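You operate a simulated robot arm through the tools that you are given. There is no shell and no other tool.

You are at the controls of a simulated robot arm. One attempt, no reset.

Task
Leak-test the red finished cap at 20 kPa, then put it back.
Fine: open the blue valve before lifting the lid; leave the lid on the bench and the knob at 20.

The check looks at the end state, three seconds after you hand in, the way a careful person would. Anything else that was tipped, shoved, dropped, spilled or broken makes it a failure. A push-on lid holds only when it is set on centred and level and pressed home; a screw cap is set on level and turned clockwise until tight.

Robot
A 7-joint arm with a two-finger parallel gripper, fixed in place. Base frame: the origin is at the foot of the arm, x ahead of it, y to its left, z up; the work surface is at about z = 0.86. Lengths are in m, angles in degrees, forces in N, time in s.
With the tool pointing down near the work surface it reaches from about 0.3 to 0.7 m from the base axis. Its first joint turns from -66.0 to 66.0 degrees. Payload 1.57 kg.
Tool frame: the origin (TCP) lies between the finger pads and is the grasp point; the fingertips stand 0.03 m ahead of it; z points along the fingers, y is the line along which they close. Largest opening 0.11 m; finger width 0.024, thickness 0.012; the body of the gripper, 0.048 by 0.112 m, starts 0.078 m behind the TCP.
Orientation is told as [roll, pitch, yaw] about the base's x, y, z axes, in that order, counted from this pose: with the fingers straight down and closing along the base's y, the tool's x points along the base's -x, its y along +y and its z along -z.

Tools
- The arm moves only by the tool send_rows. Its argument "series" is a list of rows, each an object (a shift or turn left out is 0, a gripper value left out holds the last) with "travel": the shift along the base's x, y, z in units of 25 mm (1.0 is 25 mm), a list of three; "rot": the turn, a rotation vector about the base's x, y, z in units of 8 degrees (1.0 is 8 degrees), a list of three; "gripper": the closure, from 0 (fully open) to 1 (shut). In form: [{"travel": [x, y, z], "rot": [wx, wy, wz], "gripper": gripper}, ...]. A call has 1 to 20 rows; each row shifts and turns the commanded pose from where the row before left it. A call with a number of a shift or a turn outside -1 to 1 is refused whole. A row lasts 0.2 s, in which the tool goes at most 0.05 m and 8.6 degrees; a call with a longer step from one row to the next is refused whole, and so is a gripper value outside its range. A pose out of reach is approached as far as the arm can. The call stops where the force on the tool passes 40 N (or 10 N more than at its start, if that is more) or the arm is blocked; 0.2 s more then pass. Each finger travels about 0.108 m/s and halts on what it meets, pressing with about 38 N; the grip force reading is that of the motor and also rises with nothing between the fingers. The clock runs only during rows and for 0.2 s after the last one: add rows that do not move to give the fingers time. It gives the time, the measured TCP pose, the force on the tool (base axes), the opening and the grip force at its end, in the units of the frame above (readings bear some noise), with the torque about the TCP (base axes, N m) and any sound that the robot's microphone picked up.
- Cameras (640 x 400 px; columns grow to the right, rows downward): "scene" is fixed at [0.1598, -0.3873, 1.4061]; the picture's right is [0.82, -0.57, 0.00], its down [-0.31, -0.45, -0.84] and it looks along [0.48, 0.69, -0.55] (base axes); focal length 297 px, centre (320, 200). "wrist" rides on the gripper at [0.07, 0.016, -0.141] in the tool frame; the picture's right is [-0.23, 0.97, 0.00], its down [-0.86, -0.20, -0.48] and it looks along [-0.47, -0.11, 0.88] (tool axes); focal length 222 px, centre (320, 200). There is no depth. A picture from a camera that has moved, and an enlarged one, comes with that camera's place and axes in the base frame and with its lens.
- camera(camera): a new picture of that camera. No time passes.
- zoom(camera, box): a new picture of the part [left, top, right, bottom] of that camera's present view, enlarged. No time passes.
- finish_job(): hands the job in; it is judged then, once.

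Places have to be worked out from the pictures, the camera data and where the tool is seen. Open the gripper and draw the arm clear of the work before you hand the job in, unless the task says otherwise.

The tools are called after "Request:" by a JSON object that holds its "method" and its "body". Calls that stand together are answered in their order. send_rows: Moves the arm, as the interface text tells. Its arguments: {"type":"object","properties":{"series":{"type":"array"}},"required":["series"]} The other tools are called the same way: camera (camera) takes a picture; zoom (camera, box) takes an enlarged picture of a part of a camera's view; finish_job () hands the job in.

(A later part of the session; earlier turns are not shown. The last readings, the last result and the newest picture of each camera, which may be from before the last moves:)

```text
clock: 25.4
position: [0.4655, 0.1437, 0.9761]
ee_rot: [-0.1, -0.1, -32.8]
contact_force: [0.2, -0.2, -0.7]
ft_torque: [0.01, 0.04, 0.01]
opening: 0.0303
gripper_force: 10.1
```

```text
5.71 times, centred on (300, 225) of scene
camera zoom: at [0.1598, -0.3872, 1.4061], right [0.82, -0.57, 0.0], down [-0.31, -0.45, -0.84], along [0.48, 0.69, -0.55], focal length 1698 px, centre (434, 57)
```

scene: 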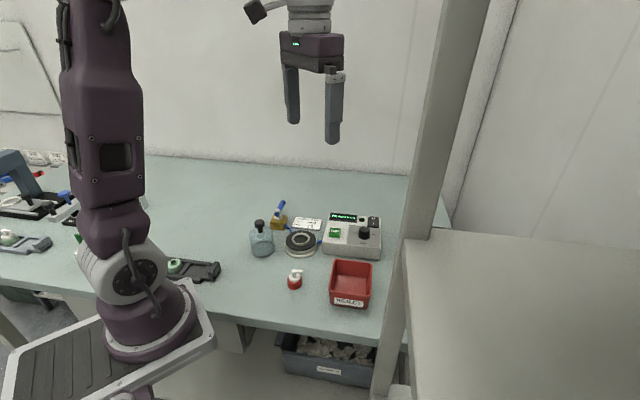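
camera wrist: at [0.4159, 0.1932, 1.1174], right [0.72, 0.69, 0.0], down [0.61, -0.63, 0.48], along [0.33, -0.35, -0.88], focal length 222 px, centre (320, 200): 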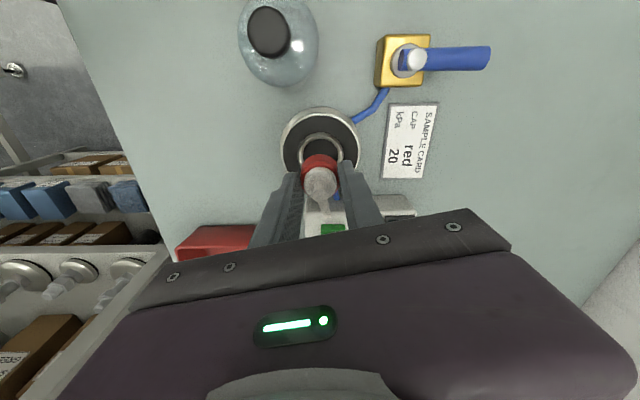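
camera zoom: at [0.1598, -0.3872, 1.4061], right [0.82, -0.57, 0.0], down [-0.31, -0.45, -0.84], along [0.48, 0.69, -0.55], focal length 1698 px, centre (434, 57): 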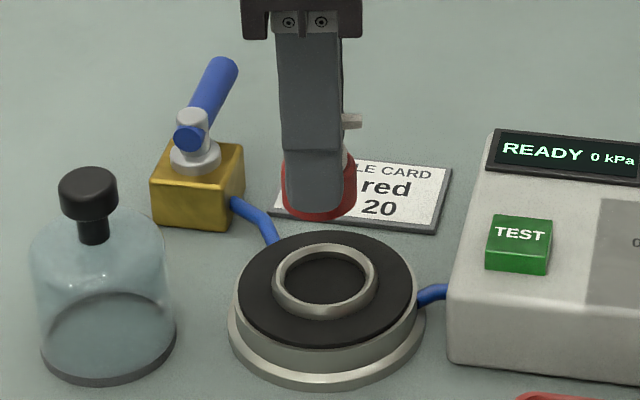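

The cap and ring line up to within about 1 mm in both views. I'll lower to just above the ring and check again.

Request:
{"method": "send_rows", "body": {"series": [{"travel": [0.015, 0.005, -0.5]}, {"travel": [0, 0, -0.5]}, {"travel": [0, 0, -0.5]}, {}]}}

Request:
{"method": "zoom", "body": {"camera": "wrist", "box": [250, 110, 390, 210]}}

Request:
{"method": "zoom", "body": {"camera": "scene", "box": [270, 210, 330, 260]}}

```text
clock: 26.4
position: [0.466, 0.1421, 0.9398]
ee_rot: [0.1, 0.0, -33.0]
contact_force: [0.5, 0.9, -0.6]
ft_torque: [0.04, -0.01, 0.0]
opening: 0.0303
gripper_force: 9.9
```

```text
4.00 times, centred on (320, 160) of wrist
camera zoom: at [0.4164, 0.1926, 1.0803], right [0.72, 0.69, 0.0], down [0.61, -0.63, 0.48], along [0.33, -0.35, -0.88], focal length 888 px, centre (320, 360)
```

zoom: 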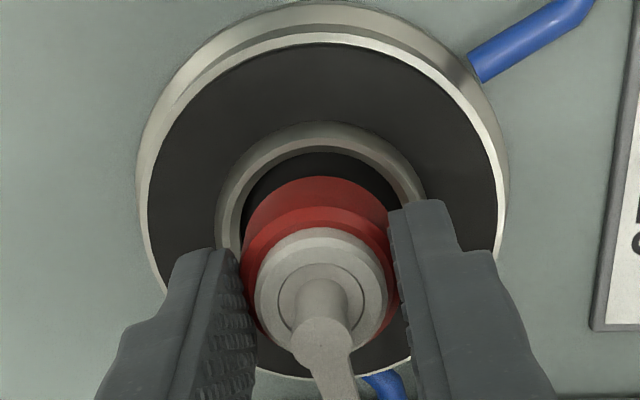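

```text
8.00 times, centred on (300, 235) of scene
camera zoom: at [0.1598, -0.3872, 1.4061], right [0.82, -0.57, 0.0], down [-0.31, -0.45, -0.84], along [0.48, 0.69, -0.55], focal length 2378 px, centre (480, -80)
```

zoom: 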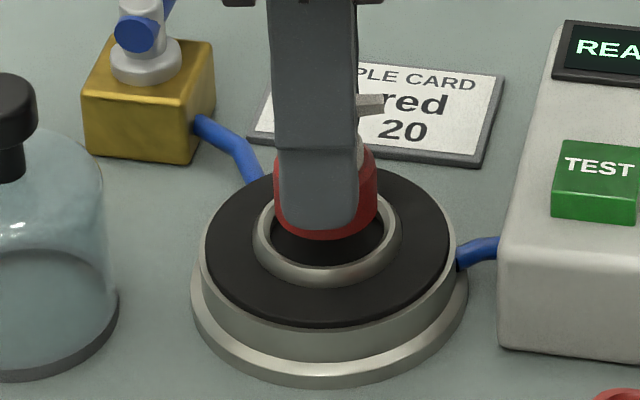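

Aligned. I'll lower in small steps and watch the force for contact.

Request:
{"method": "send_rows", "body": {"series": [{"travel": [0, 0, -0.2]}, {"travel": [0, 0, -0.2]}, {}]}}

Request:
{"method": "send_rows", "body": {"series": [{"travel": [0, 0, -0.08]}, {}]}}

Request:
{"method": "zoom", "body": {"camera": "scene", "box": [270, 210, 330, 260]}}

Request:
{"method": "zoom", "body": {"camera": "wrist", "box": [250, 110, 390, 210]}}

```text
clock: 27.2
position: [0.4661, 0.1421, 0.929]
ee_rot: [0.0, -0.2, -32.9]
contact_force: [-0.7, 0.3, 0.3]
ft_torque: [-0.01, -0.02, -0.01]
opening: 0.0306
gripper_force: 9.7
```

```text
clock: 27.8
position: [0.4659, 0.1416, 0.9275]
ee_rot: [0.0, -0.1, -32.9]
contact_force: [0.0, -0.4, 0.8]
ft_torque: [0.02, 0.01, 0.0]
opening: 0.0306
gripper_force: 10.2
```

```text
8.00 times, centred on (300, 235) of scene
camera zoom: at [0.1598, -0.3873, 1.406], right [0.82, -0.57, 0.0], down [-0.31, -0.45, -0.84], along [0.48, 0.69, -0.55], focal length 2378 px, centre (480, -80)
```

zoom: 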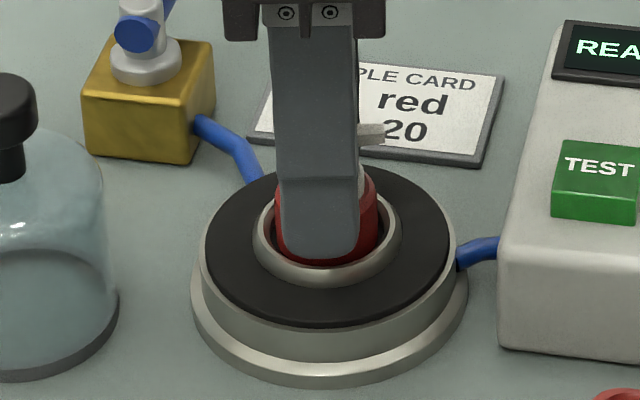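

```text
4.00 times, centred on (320, 160) of wrist
camera zoom: at [0.4163, 0.1927, 1.0681], right [0.72, 0.69, 0.0], down [0.61, -0.63, 0.48], along [0.33, -0.35, -0.88], focal length 888 px, centre (320, 360)
```

zoom: 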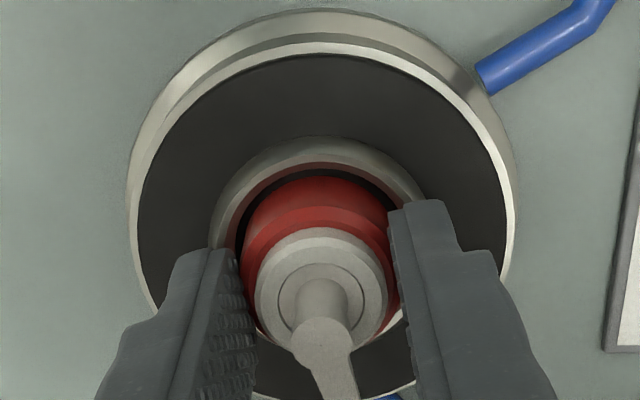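

The cap is entering the ring with no contact yet, so I'll continue in fine steps.

Request:
{"method": "send_rows", "body": {"series": [{"travel": [0, 0, -0.08]}, {}]}}

Request:
{"method": "send_rows", "body": {"series": [{"travel": [0, 0, -0.06]}, {}]}}

Request:
{"method": "send_rows", "body": {"series": [{"travel": [0, 0, -0.06]}, {}]}}

```text
clock: 28.4
position: [0.4673, 0.1413, 0.9252]
ee_rot: [-0.1, -0.1, -32.9]
contact_force: [1.2, 0.8, 4.6]
ft_torque: [0.12, -0.05, 0.0]
opening: 0.0307
gripper_force: 9.8
```

```text
clock: 29.0
position: [0.4665, 0.1418, 0.9239]
ee_rot: [-0.1, -0.2, -33.0]
contact_force: [0.6, 1.6, 2.7]
ft_torque: [0.06, -0.01, 0.0]
opening: 0.0301
gripper_force: 9.6
```

```text
clock: 29.6
position: [0.4647, 0.1412, 0.9217]
ee_rot: [-0.1, -0.1, -32.9]
contact_force: [0.0, -0.8, 5.2]
ft_torque: [-0.05, -0.01, 0.0]
opening: 0.0316
gripper_force: 9.6
```

There's light contact of about 5 N. I'll check whether the cap is seated.

Request:
{"method": "zoom", "body": {"camera": "scene", "box": [276, 215, 324, 255]}}

Request:
{"method": "zoom", "body": {"camera": "wrist", "box": [270, 130, 370, 210]}}

```text
10.00 times, centred on (300, 235) of scene
camera zoom: at [0.1597, -0.3873, 1.406], right [0.82, -0.57, 0.0], down [-0.31, -0.45, -0.84], along [0.48, 0.69, -0.55], focal length 2972 px, centre (520, -150)
```

zoom: 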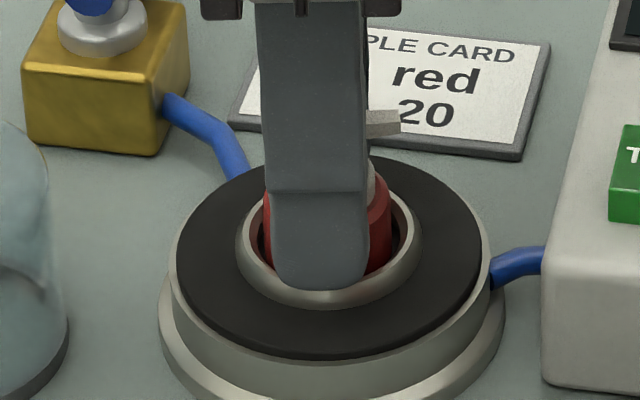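

```text
5.00 times, centred on (320, 170) of wrist
camera zoom: at [0.4161, 0.1928, 1.0628], right [0.72, 0.69, 0.0], down [0.61, -0.63, 0.48], along [0.33, -0.35, -0.88], focal length 1111 px, centre (320, 350)
```

zoom: 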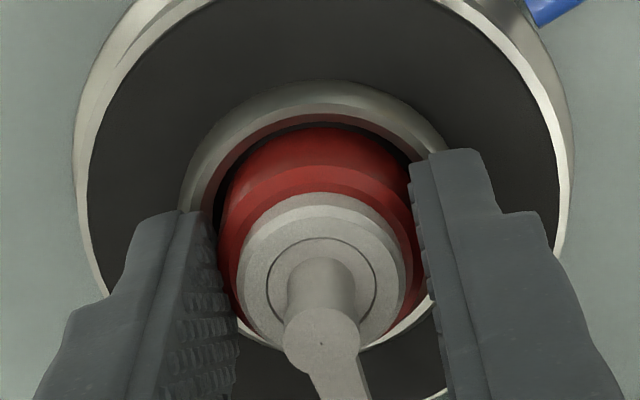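

Request:
{"method": "send_rows", "body": {"series": [{"travel": [0, 0, -0.06]}, {}]}}

Request:
{"method": "zoom", "body": {"camera": "wrist", "box": [270, 130, 370, 210]}}

```text
clock: 30.2
position: [0.4649, 0.1413, 0.9206]
ee_rot: [0.0, 0.0, -32.8]
contact_force: [-0.8, 0.6, 7.0]
ft_torque: [0.0, 0.03, 0.01]
opening: 0.0318
gripper_force: 9.9
```

```text
5.00 times, centred on (320, 170) of wrist
camera zoom: at [0.4162, 0.1929, 1.0614], right [0.72, 0.69, 0.0], down [0.61, -0.63, 0.48], along [0.33, -0.35, -0.88], focal length 1111 px, centre (320, 350)
```

zoom: 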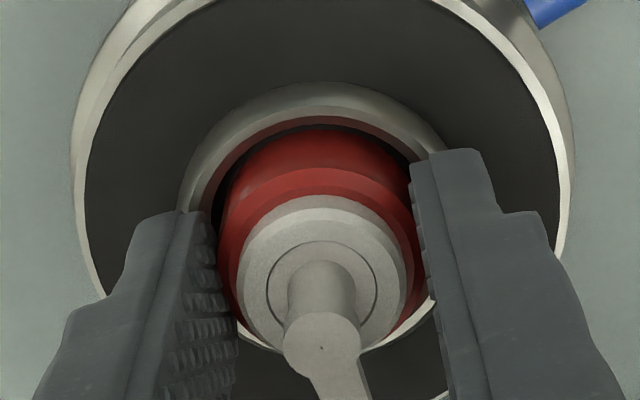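

The cap is now slipping up in the grip, so it's bottomed in the seat. I'll release and rise.

Request:
{"method": "send_rows", "body": {"series": [{"gripper": 0.6}, {"gripper": 0.36}, {}, {"travel": [0, 0, 0.8]}, {"travel": [0, 0, 0.8]}, {"travel": [0, 0, 0.8]}, {"travel": [0, 0, 0.8]}, {}]}}

Request:
{"method": "zoom", "body": {"camera": "scene", "box": [276, 215, 324, 255]}}

Request:
{"method": "camera", "body": {"camera": "wrist"}}

Request:
{"method": "zoom", "body": {"camera": "wrist", "box": [240, 90, 400, 200]}}

```text
clock: 32.0
position: [0.4655, 0.1421, 1.0009]
ee_rot: [0.1, -0.1, -32.9]
contact_force: [0.4, -1.2, -0.3]
ft_torque: [0.01, 0.05, -0.02]
opening: 0.0706
gripper_force: 0.1
```

```text
10.00 times, centred on (300, 235) of scene
camera zoom: at [0.1598, -0.3873, 1.406], right [0.82, -0.57, 0.0], down [-0.31, -0.45, -0.84], along [0.48, 0.69, -0.55], focal length 2972 px, centre (520, -150)
```

zoom: 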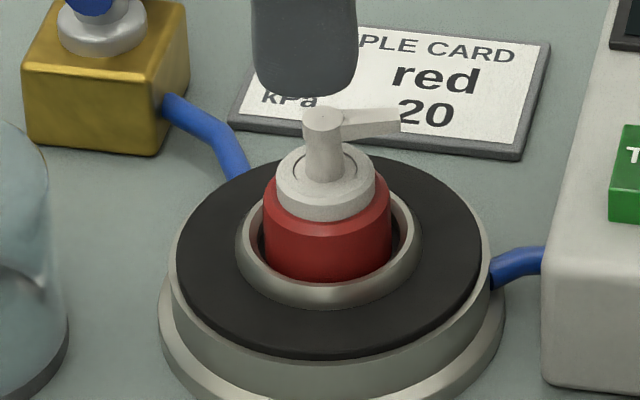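

```text
taken
camera wrist: at [0.4158, 0.1929, 1.1408], right [0.72, 0.69, 0.0], down [0.61, -0.63, 0.48], along [0.33, -0.35, -0.88], focal length 222 px, centre (320, 200)
```

wrist: 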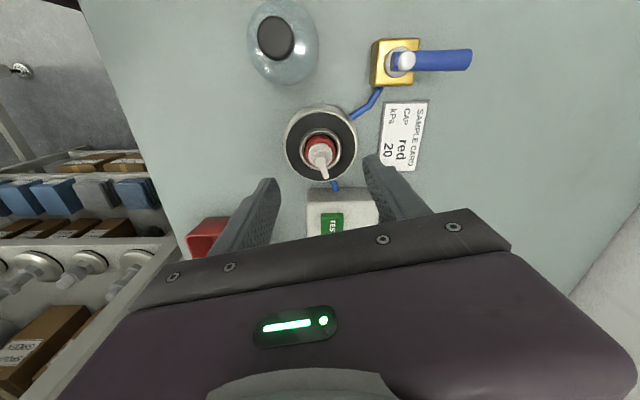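

```text
3.64 times, centred on (320, 145) of wrist
camera zoom: at [0.4158, 0.1929, 1.1408], right [0.72, 0.69, 0.0], down [0.61, -0.63, 0.48], along [0.33, -0.35, -0.88], focal length 808 px, centre (320, 400)
```

zoom: 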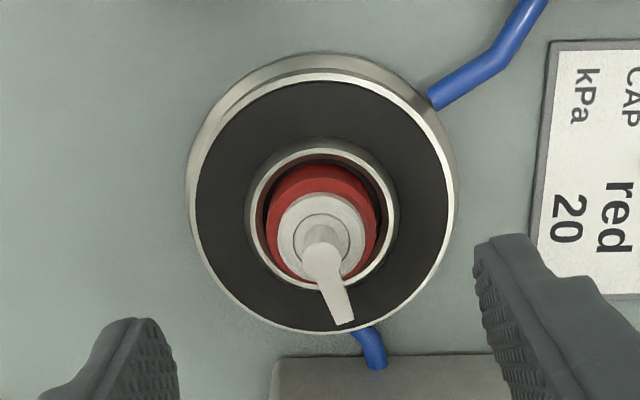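

The cap sits level in the ring. The bell triangulates to about (0.375, 0.190) with its knob top at z≈0.951, so I'll move above the bell knob.

Request:
{"method": "send_rows", "body": {"series": [{"travel": [-0.724, 0.388, 0.24], "gripper": 0.5}, {"travel": [-0.724, 0.388, 0.24]}, {"travel": [-0.724, 0.388, 0.24]}, {"travel": [-0.724, 0.388, 0.24]}, {"travel": [-0.724, 0.388, 0.24]}, {}]}}

Request:
{"method": "camera", "body": {"camera": "wrist"}}

Request:
{"method": "zoom", "body": {"camera": "wrist", "box": [260, 100, 380, 200]}}

Request:
{"method": "zoom", "body": {"camera": "scene", "box": [225, 180, 305, 260]}}

```text
clock: 33.4
position: [0.3738, 0.1897, 1.0298]
ee_rot: [0.0, -0.1, -32.9]
contact_force: [1.1, -1.0, 0.8]
ft_torque: [0.04, 0.0, -0.02]
opening: 0.0552
gripper_force: 0.0
```

```text
taken
camera wrist: at [0.3258, 0.2413, 1.1712], right [0.72, 0.69, 0.0], down [0.61, -0.63, 0.48], along [0.33, -0.35, -0.88], focal length 222 px, centre (320, 200)
```

wrist: 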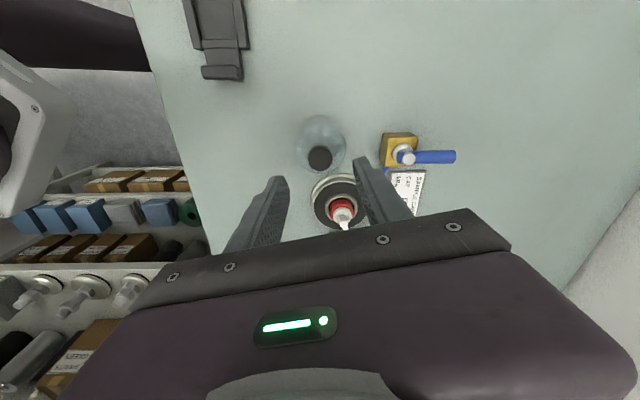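

```text
4.00 times, centred on (320, 150) of wrist
camera zoom: at [0.3258, 0.2413, 1.1712], right [0.72, 0.69, 0.0], down [0.61, -0.63, 0.48], along [0.33, -0.35, -0.88], focal length 888 px, centre (320, 400)
```

zoom: 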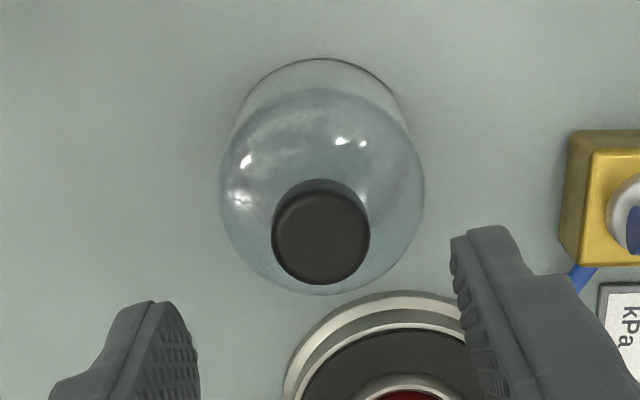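

```text
5.00 times, centred on (265, 220) of scene
camera zoom: at [0.1598, -0.3872, 1.4061], right [0.82, -0.57, 0.0], down [-0.31, -0.45, -0.84], along [0.48, 0.69, -0.55], focal length 1486 px, centre (595, 100)
```

zoom: 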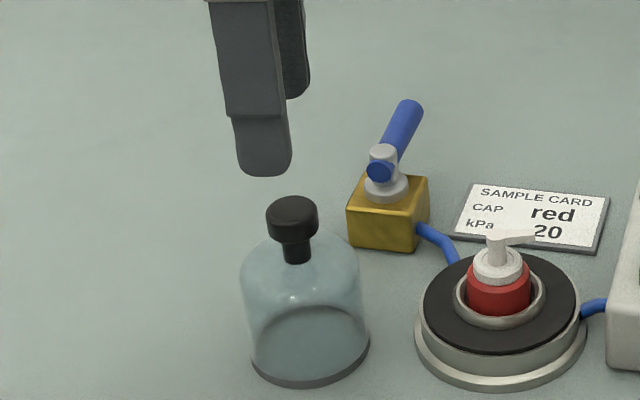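

The knob is exactly under the TCP. I'll descend so the tips flank the knob (tip z≈0.934) and close.

Request:
{"method": "send_rows", "body": {"series": [{"travel": [0, 0, -0.66]}, {"travel": [0, 0, -0.66]}, {"travel": [0, 0, -0.66]}, {"travel": [0, 0, -0.66]}, {}]}}

Request:
{"method": "zoom", "body": {"camera": "scene", "box": [235, 205, 291, 255]}}

Request:
{"method": "send_rows", "body": {"series": [{"gripper": 1.0}, {}, {}]}}

Request:
{"method": "zoom", "body": {"camera": "scene", "box": [235, 205, 291, 255]}}

```text
clock: 34.6
position: [0.3749, 0.19, 0.964]
ee_rot: [0.0, -0.1, -32.9]
contact_force: [0.2, -0.8, 0.4]
ft_torque: [0.02, -0.01, -0.04]
opening: 0.0546
gripper_force: 0.0
```

```text
8.00 times, centred on (263, 230) of scene
camera zoom: at [0.1598, -0.3872, 1.4061], right [0.82, -0.57, 0.0], down [-0.31, -0.45, -0.84], along [0.48, 0.69, -0.55], focal length 2378 px, centre (776, -40)
```

zoom: 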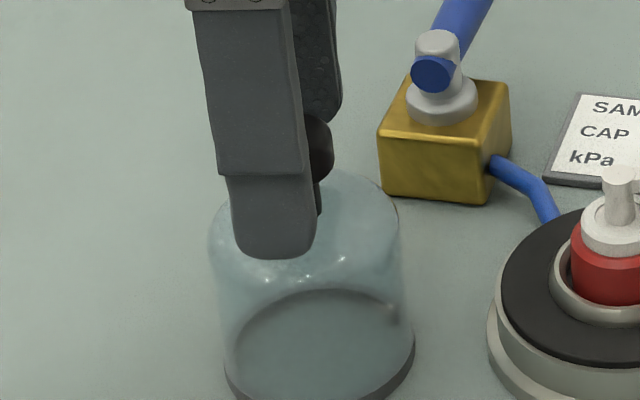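

```text
clock: 35.4
position: [0.3751, 0.1898, 0.9638]
ee_rot: [-0.1, -0.1, -32.9]
contact_force: [0.1, 0.2, -0.2]
ft_torque: [0.04, 0.01, -0.03]
opening: 0.0246
gripper_force: 36.3
```

```text
8.00 times, centred on (263, 230) of scene
camera zoom: at [0.1598, -0.3872, 1.4061], right [0.82, -0.57, 0.0], down [-0.31, -0.45, -0.84], along [0.48, 0.69, -0.55], focal length 2378 px, centre (776, -40)
```

zoom: 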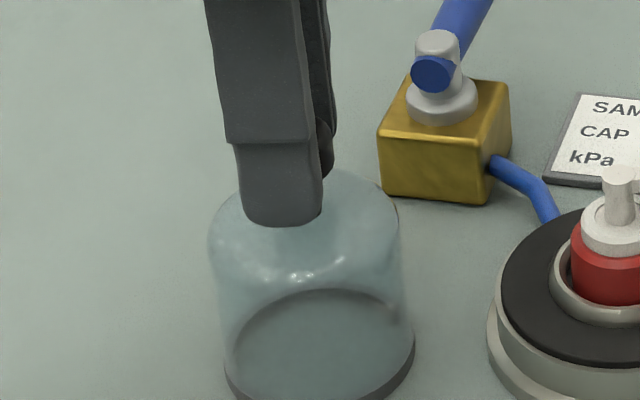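

The bell knob is gripped symmetrically at 0.0246 m. I'll lift 100 mm and carry it back over the seat.

Request:
{"method": "send_rows", "body": {"series": [{"travel": [0, 0, 0.4]}, {"travel": [0, 0, 0.8]}, {"travel": [0, 0, 0.9]}, {"travel": [0, 0, 0.9]}, {"travel": [0, 0, 1.0]}, {}, {"travel": [0.724, -0.388, 0]}, {"travel": [0.724, -0.388, 0]}, {"travel": [0.724, -0.388, 0]}, {"travel": [0.724, -0.388, 0]}, {"travel": [0.724, -0.388, 0]}, {}, {}]}}

Request:
{"method": "camera", "body": {"camera": "scene"}}

Request:
{"method": "zoom", "body": {"camera": "scene", "box": [250, 170, 350, 260]}}

Request:
{"method": "zoom", "body": {"camera": "wrist", "box": [240, 100, 400, 220]}}

```text
clock: 38.2
position: [0.4659, 0.1399, 1.0657]
ee_rot: [-0.1, 0.0, -32.9]
contact_force: [0.7, 0.1, -0.4]
ft_torque: [-0.05, 0.01, -0.01]
opening: 0.0245
gripper_force: 35.9
```

```text
taken
```

scene: 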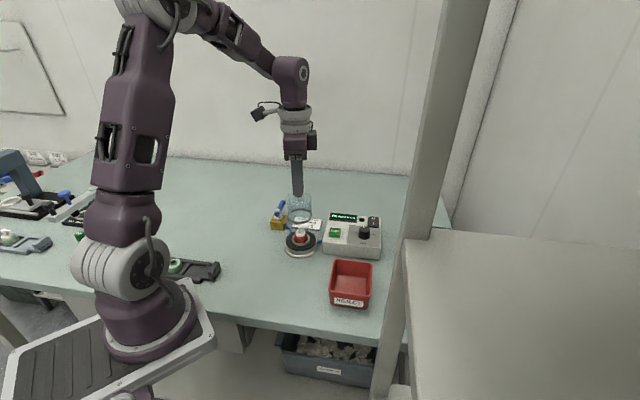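

```text
4.44 times, centred on (300, 215) of scene
camera zoom: at [0.1598, -0.3873, 1.406], right [0.82, -0.57, 0.0], down [-0.31, -0.45, -0.84], along [0.48, 0.69, -0.55], focal length 1321 px, centre (409, 133)
```

zoom: 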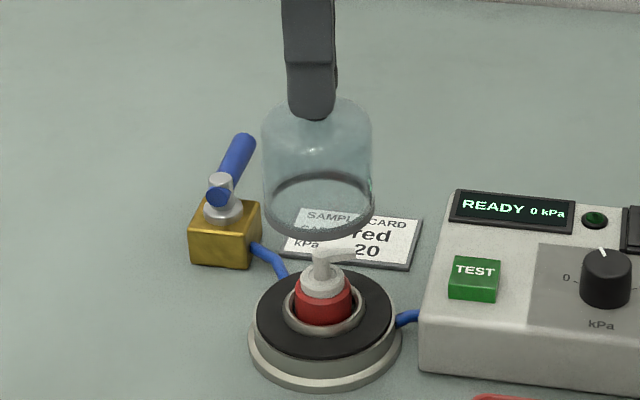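

```text
3.33 times, centred on (320, 160) of wrist
camera zoom: at [0.4165, 0.1923, 1.2054], right [0.72, 0.69, 0.0], down [0.61, -0.63, 0.48], along [0.33, -0.35, -0.88], focal length 740 px, centre (320, 333)
```

zoom: 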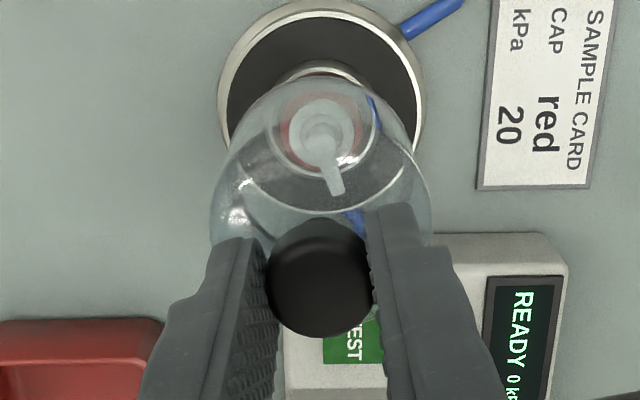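

The bell is centred over the seat within about 1 mm. I'll lower to just above the gasket.

Request:
{"method": "send_rows", "body": {"series": [{"travel": [0.02, 0.0, -0.5]}, {"travel": [0, 0, -0.5]}, {"travel": [0, 0, -0.5]}, {"travel": [0, 0, -0.5]}, {"travel": [0, 0, -0.5]}, {}]}}

Request:
{"method": "zoom", "body": {"camera": "scene", "box": [265, 190, 335, 260]}}

Request:
{"method": "zoom", "body": {"camera": "wrist", "box": [240, 100, 400, 220]}}

```text
clock: 39.6
position: [0.4653, 0.1412, 1.0022]
ee_rot: [0.0, 0.0, -32.8]
contact_force: [0.7, -0.1, -0.9]
ft_torque: [0.0, 0.0, 0.0]
opening: 0.0245
gripper_force: 36.6
```

```text
5.71 times, centred on (300, 225) of scene
camera zoom: at [0.1598, -0.3872, 1.406], right [0.82, -0.57, 0.0], down [-0.31, -0.45, -0.84], along [0.48, 0.69, -0.55], focal length 1698 px, centre (434, 57)
```

zoom: 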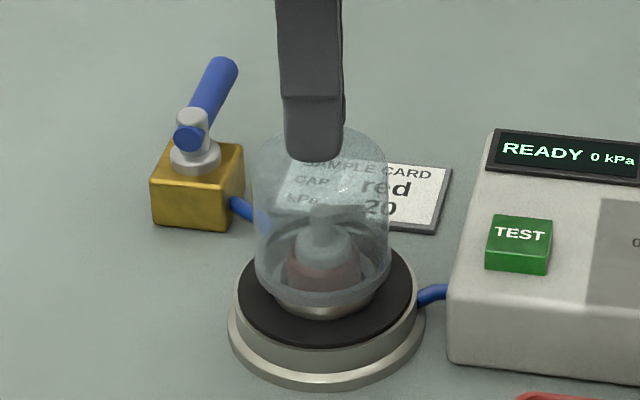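

```text
3.33 times, centred on (320, 160) of wrist
camera zoom: at [0.4161, 0.1928, 1.1424], right [0.72, 0.69, 0.0], down [0.61, -0.63, 0.48], along [0.33, -0.35, -0.88], focal length 740 px, centre (320, 333)
```

zoom: 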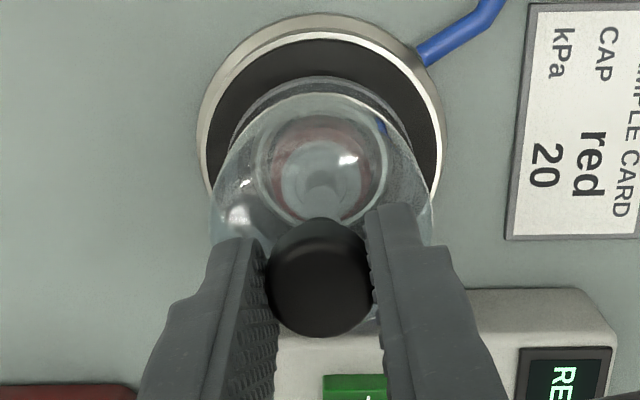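

The bell is over the cap and concentric with the disc. I'll do the final fine descent until contact.

Request:
{"method": "send_rows", "body": {"series": [{"travel": [0, 0, -0.16]}, {"travel": [0, 0, -0.16]}, {}]}}

Request:
{"method": "send_rows", "body": {"series": [{"travel": [0, 0, -0.06]}, {}]}}

Request:
{"method": "send_rows", "body": {"series": [{"travel": [0, 0, -0.06]}, {}]}}

Request:
{"method": "zoom", "body": {"camera": "scene", "box": [265, 190, 335, 260]}}

```text
clock: 40.4
position: [0.4655, 0.1418, 0.9933]
ee_rot: [-0.1, -0.2, -32.9]
contact_force: [-0.2, -0.2, -0.9]
ft_torque: [-0.03, 0.03, -0.03]
opening: 0.0247
gripper_force: 36.4
```

```text
clock: 41.0
position: [0.4655, 0.1426, 0.9918]
ee_rot: [-0.1, -0.1, -32.9]
contact_force: [-0.8, -0.1, -0.2]
ft_torque: [0.0, -0.03, 0.01]
opening: 0.0246
gripper_force: 36.6
```

```text
clock: 41.6
position: [0.4667, 0.1414, 0.9918]
ee_rot: [-0.1, -0.1, -32.9]
contact_force: [0.0, 0.2, -0.2]
ft_torque: [-0.01, -0.01, 0.0]
opening: 0.0244
gripper_force: 36.0
```

```text
5.71 times, centred on (300, 225) of scene
camera zoom: at [0.1598, -0.3872, 1.406], right [0.82, -0.57, 0.0], down [-0.31, -0.45, -0.84], along [0.48, 0.69, -0.55], focal length 1698 px, centre (434, 57)
```

zoom: 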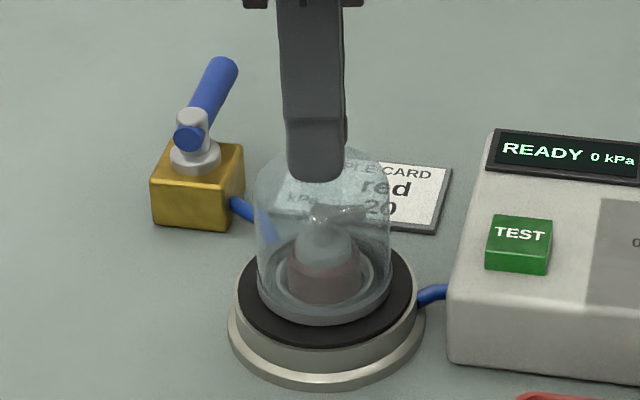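

Request:
{"method": "send_rows", "body": {"series": [{"travel": [0, 0, -0.06]}, {}]}}

Request:
{"method": "send_rows", "body": {"series": [{"travel": [0, 0, -0.06]}, {}]}}

Request:
{"method": "send_rows", "body": {"series": [{"travel": [0, 0, -0.06]}, {}]}}

```text
clock: 42.2
position: [0.4657, 0.1415, 0.9887]
ee_rot: [-0.1, -0.1, -32.9]
contact_force: [0.1, -0.3, -1.2]
ft_torque: [0.0, -0.02, -0.02]
opening: 0.0244
gripper_force: 36.2
```

```text
clock: 42.8
position: [0.4661, 0.1425, 0.9888]
ee_rot: [0.0, -0.1, -33.0]
contact_force: [-3.5, -0.8, 15.5]
ft_torque: [0.07, 0.22, -0.1]
opening: 0.0244
gripper_force: 36.2
```

```text
clock: 43.4
position: [0.4663, 0.1414, 0.987]
ee_rot: [0.2, -0.1, -32.8]
contact_force: [-2.0, 1.0, 26.8]
ft_torque: [-0.06, 0.02, -0.03]
opening: 0.0247
gripper_force: 36.2
```

The bell is down on the gasket, pressed with about 27 N. I'll release and rise to inspect.

Request:
{"method": "send_rows", "body": {"series": [{"travel": [0, 0, 0.06]}, {"gripper": 0.7}, {"gripper": 0.5}, {}, {"travel": [0, 0, 0.6]}, {"travel": [0, 0, 0.8]}, {"travel": [0, 0, 0.8]}, {}]}}

Request:
{"method": "zoom", "body": {"camera": "scene", "box": [265, 190, 335, 260]}}

Request:
{"method": "camera", "body": {"camera": "wrist"}}

Request:
{"method": "zoom", "body": {"camera": "wrist", "box": [240, 90, 400, 210]}}

```text
clock: 45.2
position: [0.4672, 0.1409, 1.0427]
ee_rot: [-0.2, -0.1, -32.9]
contact_force: [-0.6, 0.8, -1.0]
ft_torque: [0.0, 0.01, 0.0]
opening: 0.0548
gripper_force: 0.0
```

```text
5.71 times, centred on (300, 225) of scene
camera zoom: at [0.1598, -0.3873, 1.4061], right [0.82, -0.57, 0.0], down [-0.31, -0.45, -0.84], along [0.48, 0.69, -0.55], focal length 1698 px, centre (434, 57)
```

zoom: 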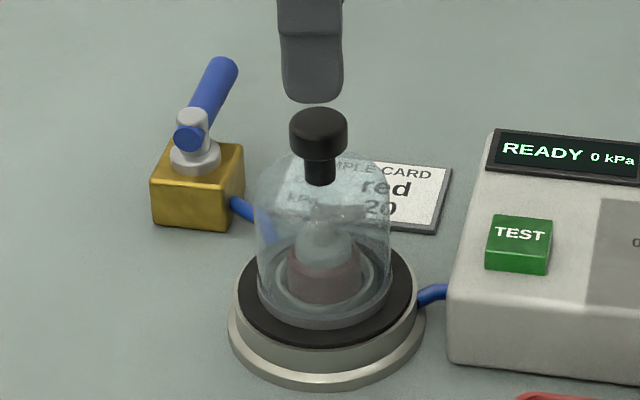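

```text
taken
camera wrist: at [0.4175, 0.1919, 1.1835], right [0.72, 0.69, 0.0], down [0.61, -0.63, 0.48], along [0.33, -0.35, -0.88], focal length 222 px, centre (320, 200)
```

wrist: 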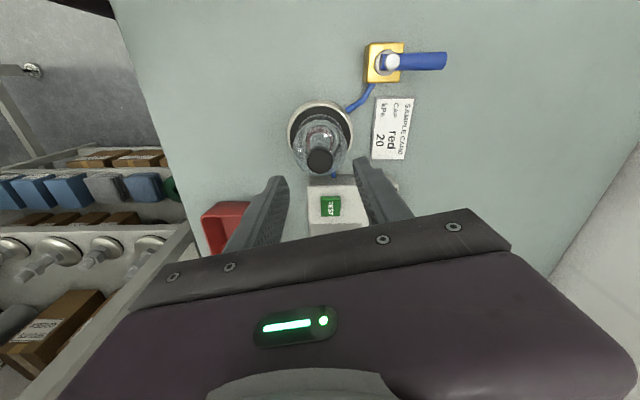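

```text
3.33 times, centred on (320, 150) of wrist
camera zoom: at [0.4175, 0.1919, 1.1835], right [0.72, 0.69, 0.0], down [0.61, -0.63, 0.48], along [0.33, -0.35, -0.88], focal length 740 px, centre (320, 367)
```

zoom: 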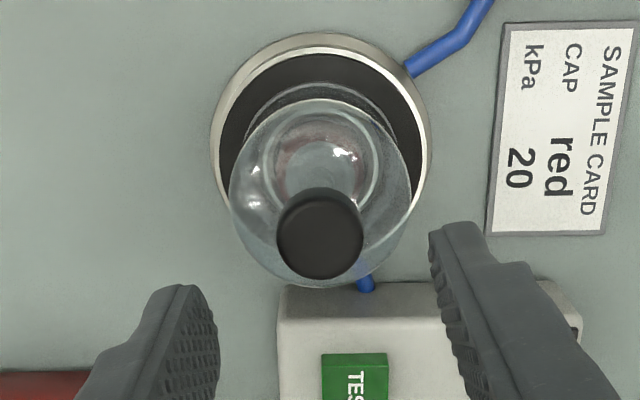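

The bell is seated level and concentric. The lever lies across the hose port, so the valve should be closed. The TEST button top is at about (0.536, 0.089, 0.915), so I'll close the fingers and move above it.

Request:
{"method": "send_rows", "body": {"series": [{"travel": [0.695, -0.52, 0.3], "gripper": 1.0}, {"travel": [0.695, -0.52, 0]}, {"travel": [0.695, -0.52, 0]}, {"travel": [0.695, -0.52, 0]}, {"travel": [0, 0, -0.8]}, {"travel": [0, 0, -0.8]}, {"travel": [0, 0, -0.8]}, {}]}}

Request:
{"method": "zoom", "body": {"camera": "scene", "box": [300, 180, 390, 260]}}

Request:
{"method": "camera", "body": {"camera": "wrist"}}

```text
clock: 47.0
position: [0.5355, 0.0902, 0.9898]
ee_rot: [-0.1, -0.1, -32.9]
contact_force: [-0.9, 0.4, 0.9]
ft_torque: [0.0, -0.01, -0.02]
opening: 0.0
gripper_force: 20.9
```

```text
5.00 times, centred on (345, 220) of scene
camera zoom: at [0.1598, -0.3873, 1.4061], right [0.82, -0.57, 0.0], down [-0.31, -0.45, -0.84], along [0.48, 0.69, -0.55], focal length 1486 px, centre (195, 100)
```

zoom: 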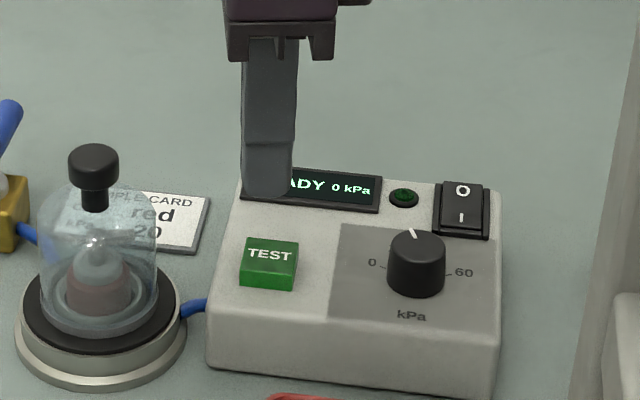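

```text
taken
camera wrist: at [0.4864, 0.1402, 1.1312], right [0.72, 0.69, 0.0], down [0.61, -0.63, 0.48], along [0.33, -0.35, -0.88], focal length 222 px, centre (320, 200)
```

wrist: 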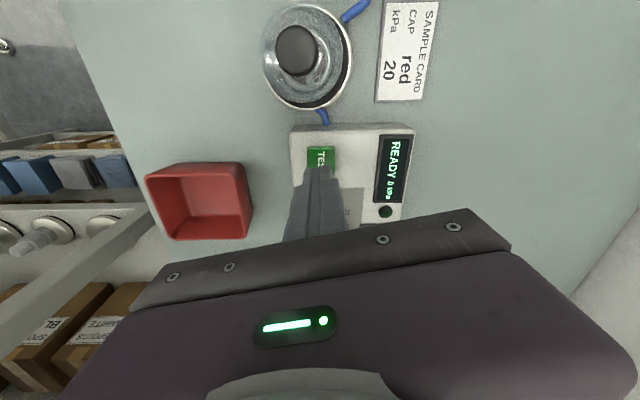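

The button is right below the fingertip axis. I'll lower, then press gently.

Request:
{"method": "send_rows", "body": {"series": [{"travel": [0, 0, -0.6]}, {"travel": [0, 0, -0.6]}, {"travel": [0, 0, -0.3]}, {}]}}

Request:
{"method": "zoom", "body": {"camera": "scene", "box": [320, 200, 390, 255]}}

```text
clock: 48.0
position: [0.5366, 0.0883, 0.954]
ee_rot: [-0.1, 0.0, -32.9]
contact_force: [0.9, -0.3, 1.0]
ft_torque: [-0.01, 0.0, 0.02]
opening: 0.0003
gripper_force: 21.3
```

```text
7.27 times, centred on (355, 228) of scene
camera zoom: at [0.1598, -0.3873, 1.406], right [0.82, -0.57, 0.0], down [-0.31, -0.45, -0.84], along [0.48, 0.69, -0.55], focal length 2162 px, centre (66, 0)
```

zoom: 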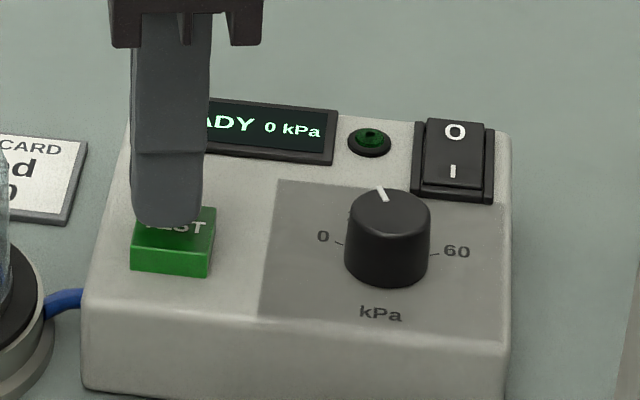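

Request:
{"method": "send_rows", "body": {"series": [{"travel": [0, 0, -0.16]}, {"travel": [0, 0, -0.12]}, {}]}}

Request:
{"method": "send_rows", "body": {"series": [{"travel": [0, 0, -0.06]}, {}]}}

Request:
{"method": "zoom", "body": {"camera": "scene", "box": [320, 200, 390, 255]}}

```text
clock: 48.8
position: [0.5361, 0.0905, 0.9456]
ee_rot: [-0.1, -0.2, -33.0]
contact_force: [-0.5, 0.9, 0.3]
ft_torque: [-0.01, 0.01, 0.02]
opening: 0.0
gripper_force: 21.5
```

```text
clock: 49.4
position: [0.5369, 0.0904, 0.9443]
ee_rot: [0.0, -0.1, -32.9]
contact_force: [1.4, -0.5, 1.0]
ft_torque: [-0.02, -0.04, 0.02]
opening: 0.0
gripper_force: 21.3
heard: click
```

```text
7.27 times, centred on (355, 228) of scene
camera zoom: at [0.1598, -0.3873, 1.406], right [0.82, -0.57, 0.0], down [-0.31, -0.45, -0.84], along [0.48, 0.69, -0.55], focal length 2162 px, centre (66, 0)
```

zoom: 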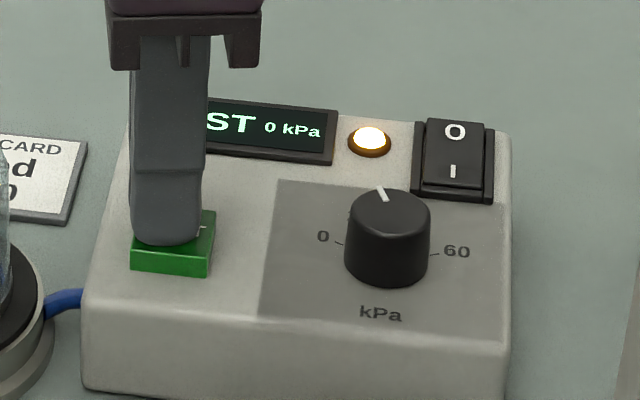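

A click was heard, the lamp is on and the display reads "(TE)ST 0 kPa". I'll lift off the button and watch the display.

Request:
{"method": "send_rows", "body": {"series": [{"travel": [0, 0, 0.6]}, {"travel": [0, 0, 0.8]}, {"travel": [0, 0, 0.8]}, {}]}}

Request:
{"method": "zoom", "body": {"camera": "scene", "box": [300, 200, 390, 255]}}

```text
clock: 50.4
position: [0.5362, 0.0893, 1.0]
ee_rot: [0.0, -0.1, -32.8]
contact_force: [0.8, -0.7, -0.3]
ft_torque: [0.02, 0.0, -0.01]
opening: 0.0002
gripper_force: 21.6
```

```text
7.11 times, centred on (345, 228) of scene
camera zoom: at [0.1598, -0.3873, 1.4061], right [0.82, -0.57, 0.0], down [-0.31, -0.45, -0.84], along [0.48, 0.69, -0.55], focal length 2114 px, centre (142, 4)
```

zoom: 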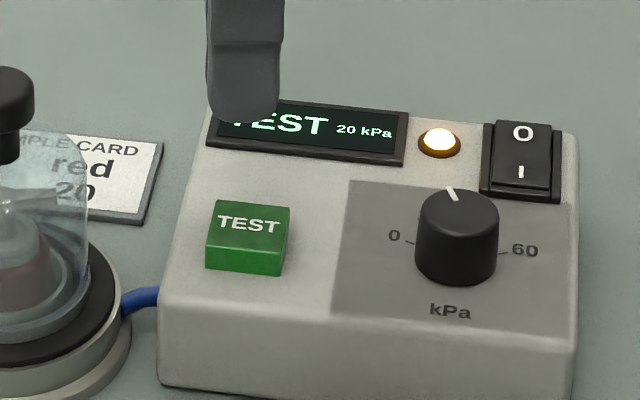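

The pressure built to exactly 20 kPa, so the valve is closed and the seal is good. I'll hold clear and wait for the result.

Request:
{"method": "send_rows", "body": {"series": [{"travel": [0, 0, 0.8]}, {"travel": [0, 0, 0.8]}, {}, {}, {}, {}, {}, {}, {}, {}, {}, {}, {}, {}, {}, {}]}}

Request:
{"method": "zoom", "body": {"camera": "scene", "box": [300, 200, 390, 255]}}

```text
clock: 53.8
position: [0.5354, 0.088, 1.0383]
ee_rot: [0.0, -0.2, -32.9]
contact_force: [0.0, -0.2, 0.1]
ft_torque: [0.01, 0.01, 0.03]
opening: 0.0001
gripper_force: 21.0
```

```text
7.11 times, centred on (345, 228) of scene
camera zoom: at [0.1598, -0.3873, 1.406], right [0.82, -0.57, 0.0], down [-0.31, -0.45, -0.84], along [0.48, 0.69, -0.55], focal length 2114 px, centre (142, 4)
```

zoom: 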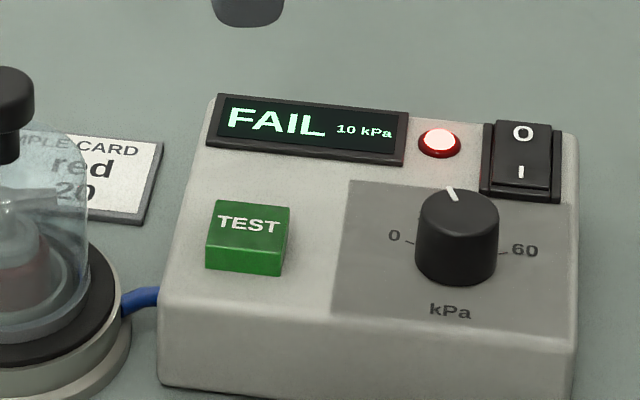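

The result is FAIL: the pressure rose to 20 kPa and bled down to 10 kPa, so the test was valid and this cap leaks. The instruction is still to put it back, so that's what I'll do. First I need to open the blue valve: its hub is near (0.458, 0.255), with a horizontal lever at z≈0.91 reaching (0.498, 0.293). I'll go above the lever yawed +44° with the fingers across it.

Request:
{"method": "send_rows", "body": {"series": [{"travel": [-0.2, 0.769, 0], "rot": [0, 0, 0.9625], "gripper": 0.55}, {"travel": [-0.2, 0.769, 0], "rot": [0, 0, 0.9625]}, {"travel": [-0.2, 0.769, 0], "rot": [0, 0, 0.9625]}, {"travel": [-0.2, 0.769, 0], "rot": [0, 0, 0.9625]}, {"travel": [-0.2, 0.769, 0], "rot": [0, 0, 0.9625]}, {"travel": [-0.2, 0.769, 0], "rot": [0, 0, 0.9625]}, {"travel": [-0.2, 0.769, 0], "rot": [0, 0, 0.9625]}, {"travel": [-0.2, 0.769, 0], "rot": [0, 0, 0.9625]}, {"travel": [-0.2, 0.769, 0], "rot": [0, 0, 0.9625]}, {"travel": [-0.2, 0.769, 0], "rot": [0, 0, 0.9625]}, {}]}}

Request:
{"method": "camera", "body": {"camera": "wrist"}}

Request:
{"method": "zoom", "body": {"camera": "wrist", "box": [240, 90, 400, 210]}}

Request:
{"method": "zoom", "body": {"camera": "scene", "box": [240, 150, 400, 260]}}

```text
clock: 56.2
position: [0.4857, 0.2812, 1.0386]
ee_rot: [0.0, 0.0, 44.3]
contact_force: [0.1, -0.2, 0.5]
ft_torque: [0.01, 0.0, -0.05]
opening: 0.0495
gripper_force: 0.1
```

```text
taken
camera wrist: at [0.4251, 0.2438, 1.18], right [-0.52, 0.86, 0.0], down [0.75, 0.45, 0.48], along [0.41, 0.25, -0.88], focal length 222 px, centre (320, 200)
```

wrist: 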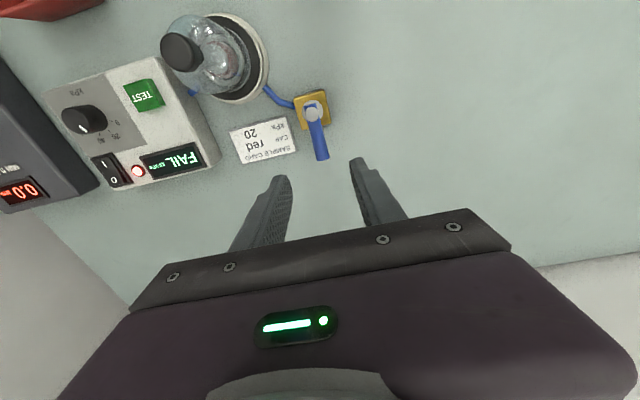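

```text
3.33 times, centred on (320, 150) of wrist
camera zoom: at [0.4251, 0.2438, 1.18], right [-0.52, 0.86, 0.0], down [0.75, 0.45, 0.48], along [0.41, 0.25, -0.88], focal length 740 px, centre (320, 367)
```

zoom: 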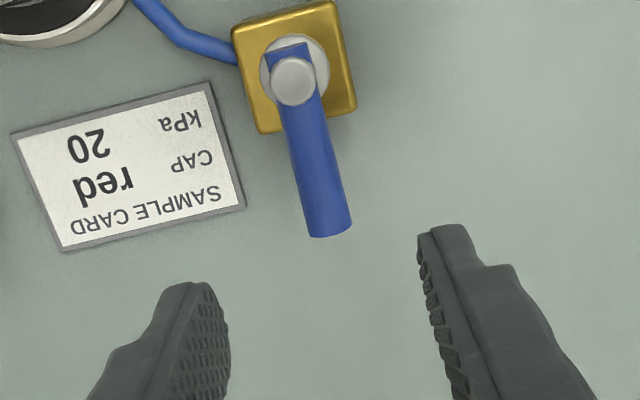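

```text
3.64 times, centred on (320, 205) of scene
camera zoom: at [0.1598, -0.3872, 1.4061], right [0.82, -0.57, 0.0], down [-0.31, -0.45, -0.84], along [0.48, 0.69, -0.55], focal length 1081 px, centre (320, 182)
```

zoom: 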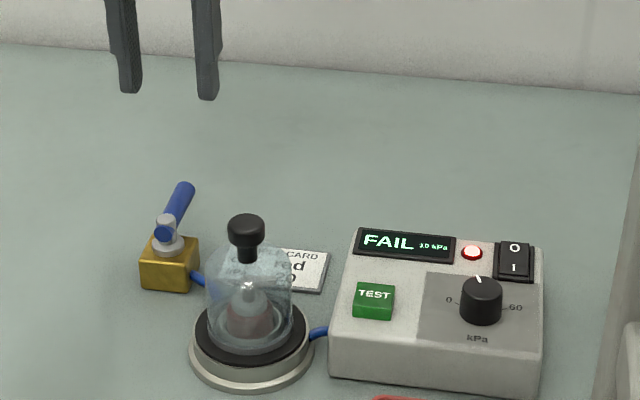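

The lever runs straight between the fingers at radius 39 mm from the hub at (0.458, 0.254). I'll descend so the fingers straddle it.

Request:
{"method": "send_rows", "body": {"series": [{"travel": [0, 0, -0.74]}, {"travel": [0, 0, -0.74]}, {"travel": [0, 0, -0.74]}, {"travel": [0, 0, -0.74]}, {"travel": [0, 0, -0.74]}, {"travel": [0, 0, -0.74]}, {"travel": [0, 0, -0.7]}, {"gripper": 0.78}, {}, {}]}}

Request:
{"method": "zoom", "body": {"camera": "wrist", "box": [220, 60, 420, 220]}}

Request:
{"method": "zoom", "body": {"camera": "scene", "box": [240, 170, 340, 250]}}

```text
clock: 58.4
position: [0.4846, 0.2798, 0.9098]
ee_rot: [0.0, -0.2, 44.1]
contact_force: [0.6, -0.4, -0.6]
ft_torque: [0.02, -0.03, -0.01]
opening: 0.0241
gripper_force: 0.0
```

```text
2.50 times, centred on (320, 140) of wrist
camera zoom: at [0.424, 0.2439, 1.0513], right [-0.51, 0.86, 0.0], down [0.75, 0.45, 0.48], along [0.41, 0.25, -0.88], focal length 555 px, centre (320, 350)
```

zoom: 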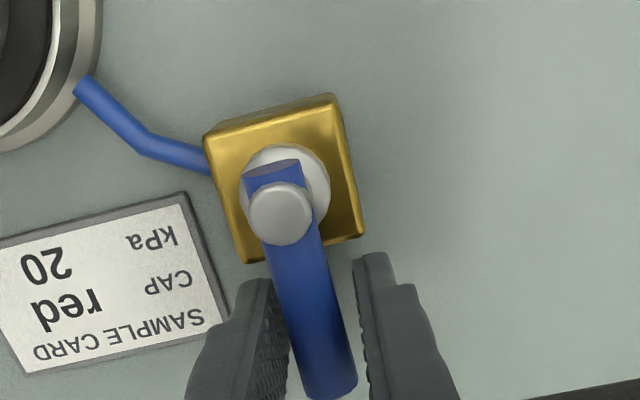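

```text
5.00 times, centred on (290, 210) of scene
camera zoom: at [0.1598, -0.3873, 1.4061], right [0.82, -0.57, 0.0], down [-0.31, -0.45, -0.84], along [0.48, 0.69, -0.55], focal length 1486 px, centre (470, 150)
```

zoom: 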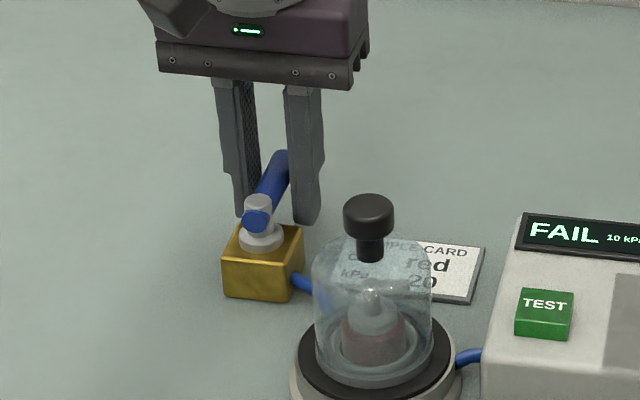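

The lever is straddled with a few mm of slack. I'll first test a clockwise turn about the hub by about 12° and watch the forces.

Request:
{"method": "send_rows", "body": {"series": [{"travel": [0.108, -0.12, 0], "rot": [0, 0, -0.75]}, {"travel": [0.095, -0.13, 0], "rot": [0, 0, -0.75]}, {}]}}

Request:
{"method": "zoom", "body": {"camera": "wrist", "box": [220, 60, 420, 220]}}

Request:
{"method": "zoom", "body": {"camera": "scene", "box": [240, 170, 400, 270]}}

```text
clock: 59.2
position: [0.4888, 0.2742, 0.9106]
ee_rot: [-0.1, -0.1, 32.2]
contact_force: [-11.3, 4.4, -0.6]
ft_torque: [-0.03, 0.0, 0.24]
opening: 0.0332
gripper_force: 4.5
```

```text
2.50 times, centred on (320, 140) of wrist
camera zoom: at [0.4224, 0.2523, 1.0514], right [-0.33, 0.95, 0.0], down [0.83, 0.29, 0.48], along [0.45, 0.16, -0.88], focal length 555 px, centre (320, 350)
```

zoom: 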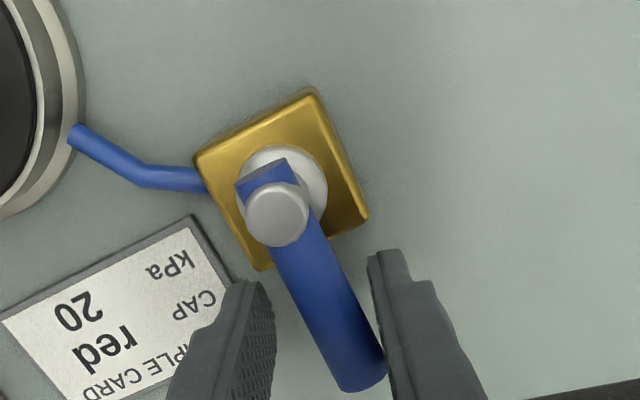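

```text
4.00 times, centred on (320, 220) of scene
camera zoom: at [0.1596, -0.3871, 1.4061], right [0.82, -0.57, 0.0], down [-0.31, -0.45, -0.84], along [0.48, 0.69, -0.55], focal length 1189 px, centre (320, 120)
```

zoom: 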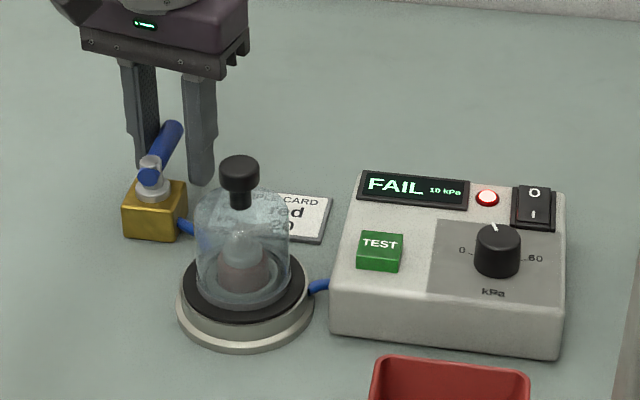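

The lever didn't move and only spread the compliant fingers, so clockwise looks blocked. I'll reverse and try counter-clockwise with the same light touch.

Request:
{"method": "send_rows", "body": {"series": [{"travel": [-0.095, 0.13, 0], "rot": [0, 0, 0.75]}, {"travel": [-0.108, 0.12, 0], "rot": [0, 0, 0.75]}, {"travel": [-0.12, 0.108, 0], "rot": [0, 0, 0.75]}, {"travel": [-0.13, 0.095, 0], "rot": [0, 0, 0.75]}, {}]}}

Request:
{"method": "zoom", "body": {"camera": "wrist", "box": [220, 60, 420, 220]}}

Request:
{"method": "zoom", "body": {"camera": "scene", "box": [240, 170, 400, 270]}}

```text
clock: 60.4
position: [0.4807, 0.2872, 0.9107]
ee_rot: [0.0, -0.1, 56.2]
contact_force: [0.7, 0.1, 0.4]
ft_torque: [0.03, -0.04, -0.03]
opening: 0.0249
gripper_force: 0.8
```

```text
2.50 times, centred on (320, 140) of wrist
camera zoom: at [0.4278, 0.2373, 1.0515], right [-0.68, 0.73, 0.0], down [0.64, 0.6, 0.48], along [0.35, 0.33, -0.88], focal length 555 px, centre (320, 350)
```

zoom: 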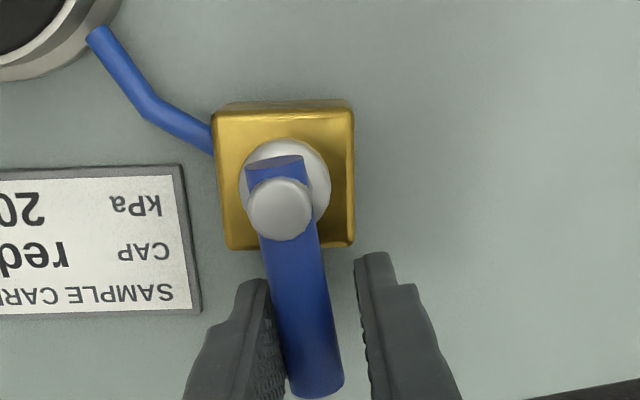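

```text
4.00 times, centred on (320, 220) of scene
camera zoom: at [0.1598, -0.3873, 1.406], right [0.82, -0.57, 0.0], down [-0.31, -0.45, -0.84], along [0.48, 0.69, -0.55], focal length 1189 px, centre (320, 120)
```

zoom: 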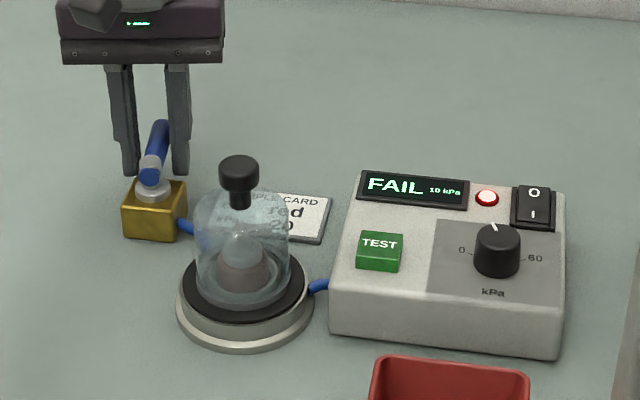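

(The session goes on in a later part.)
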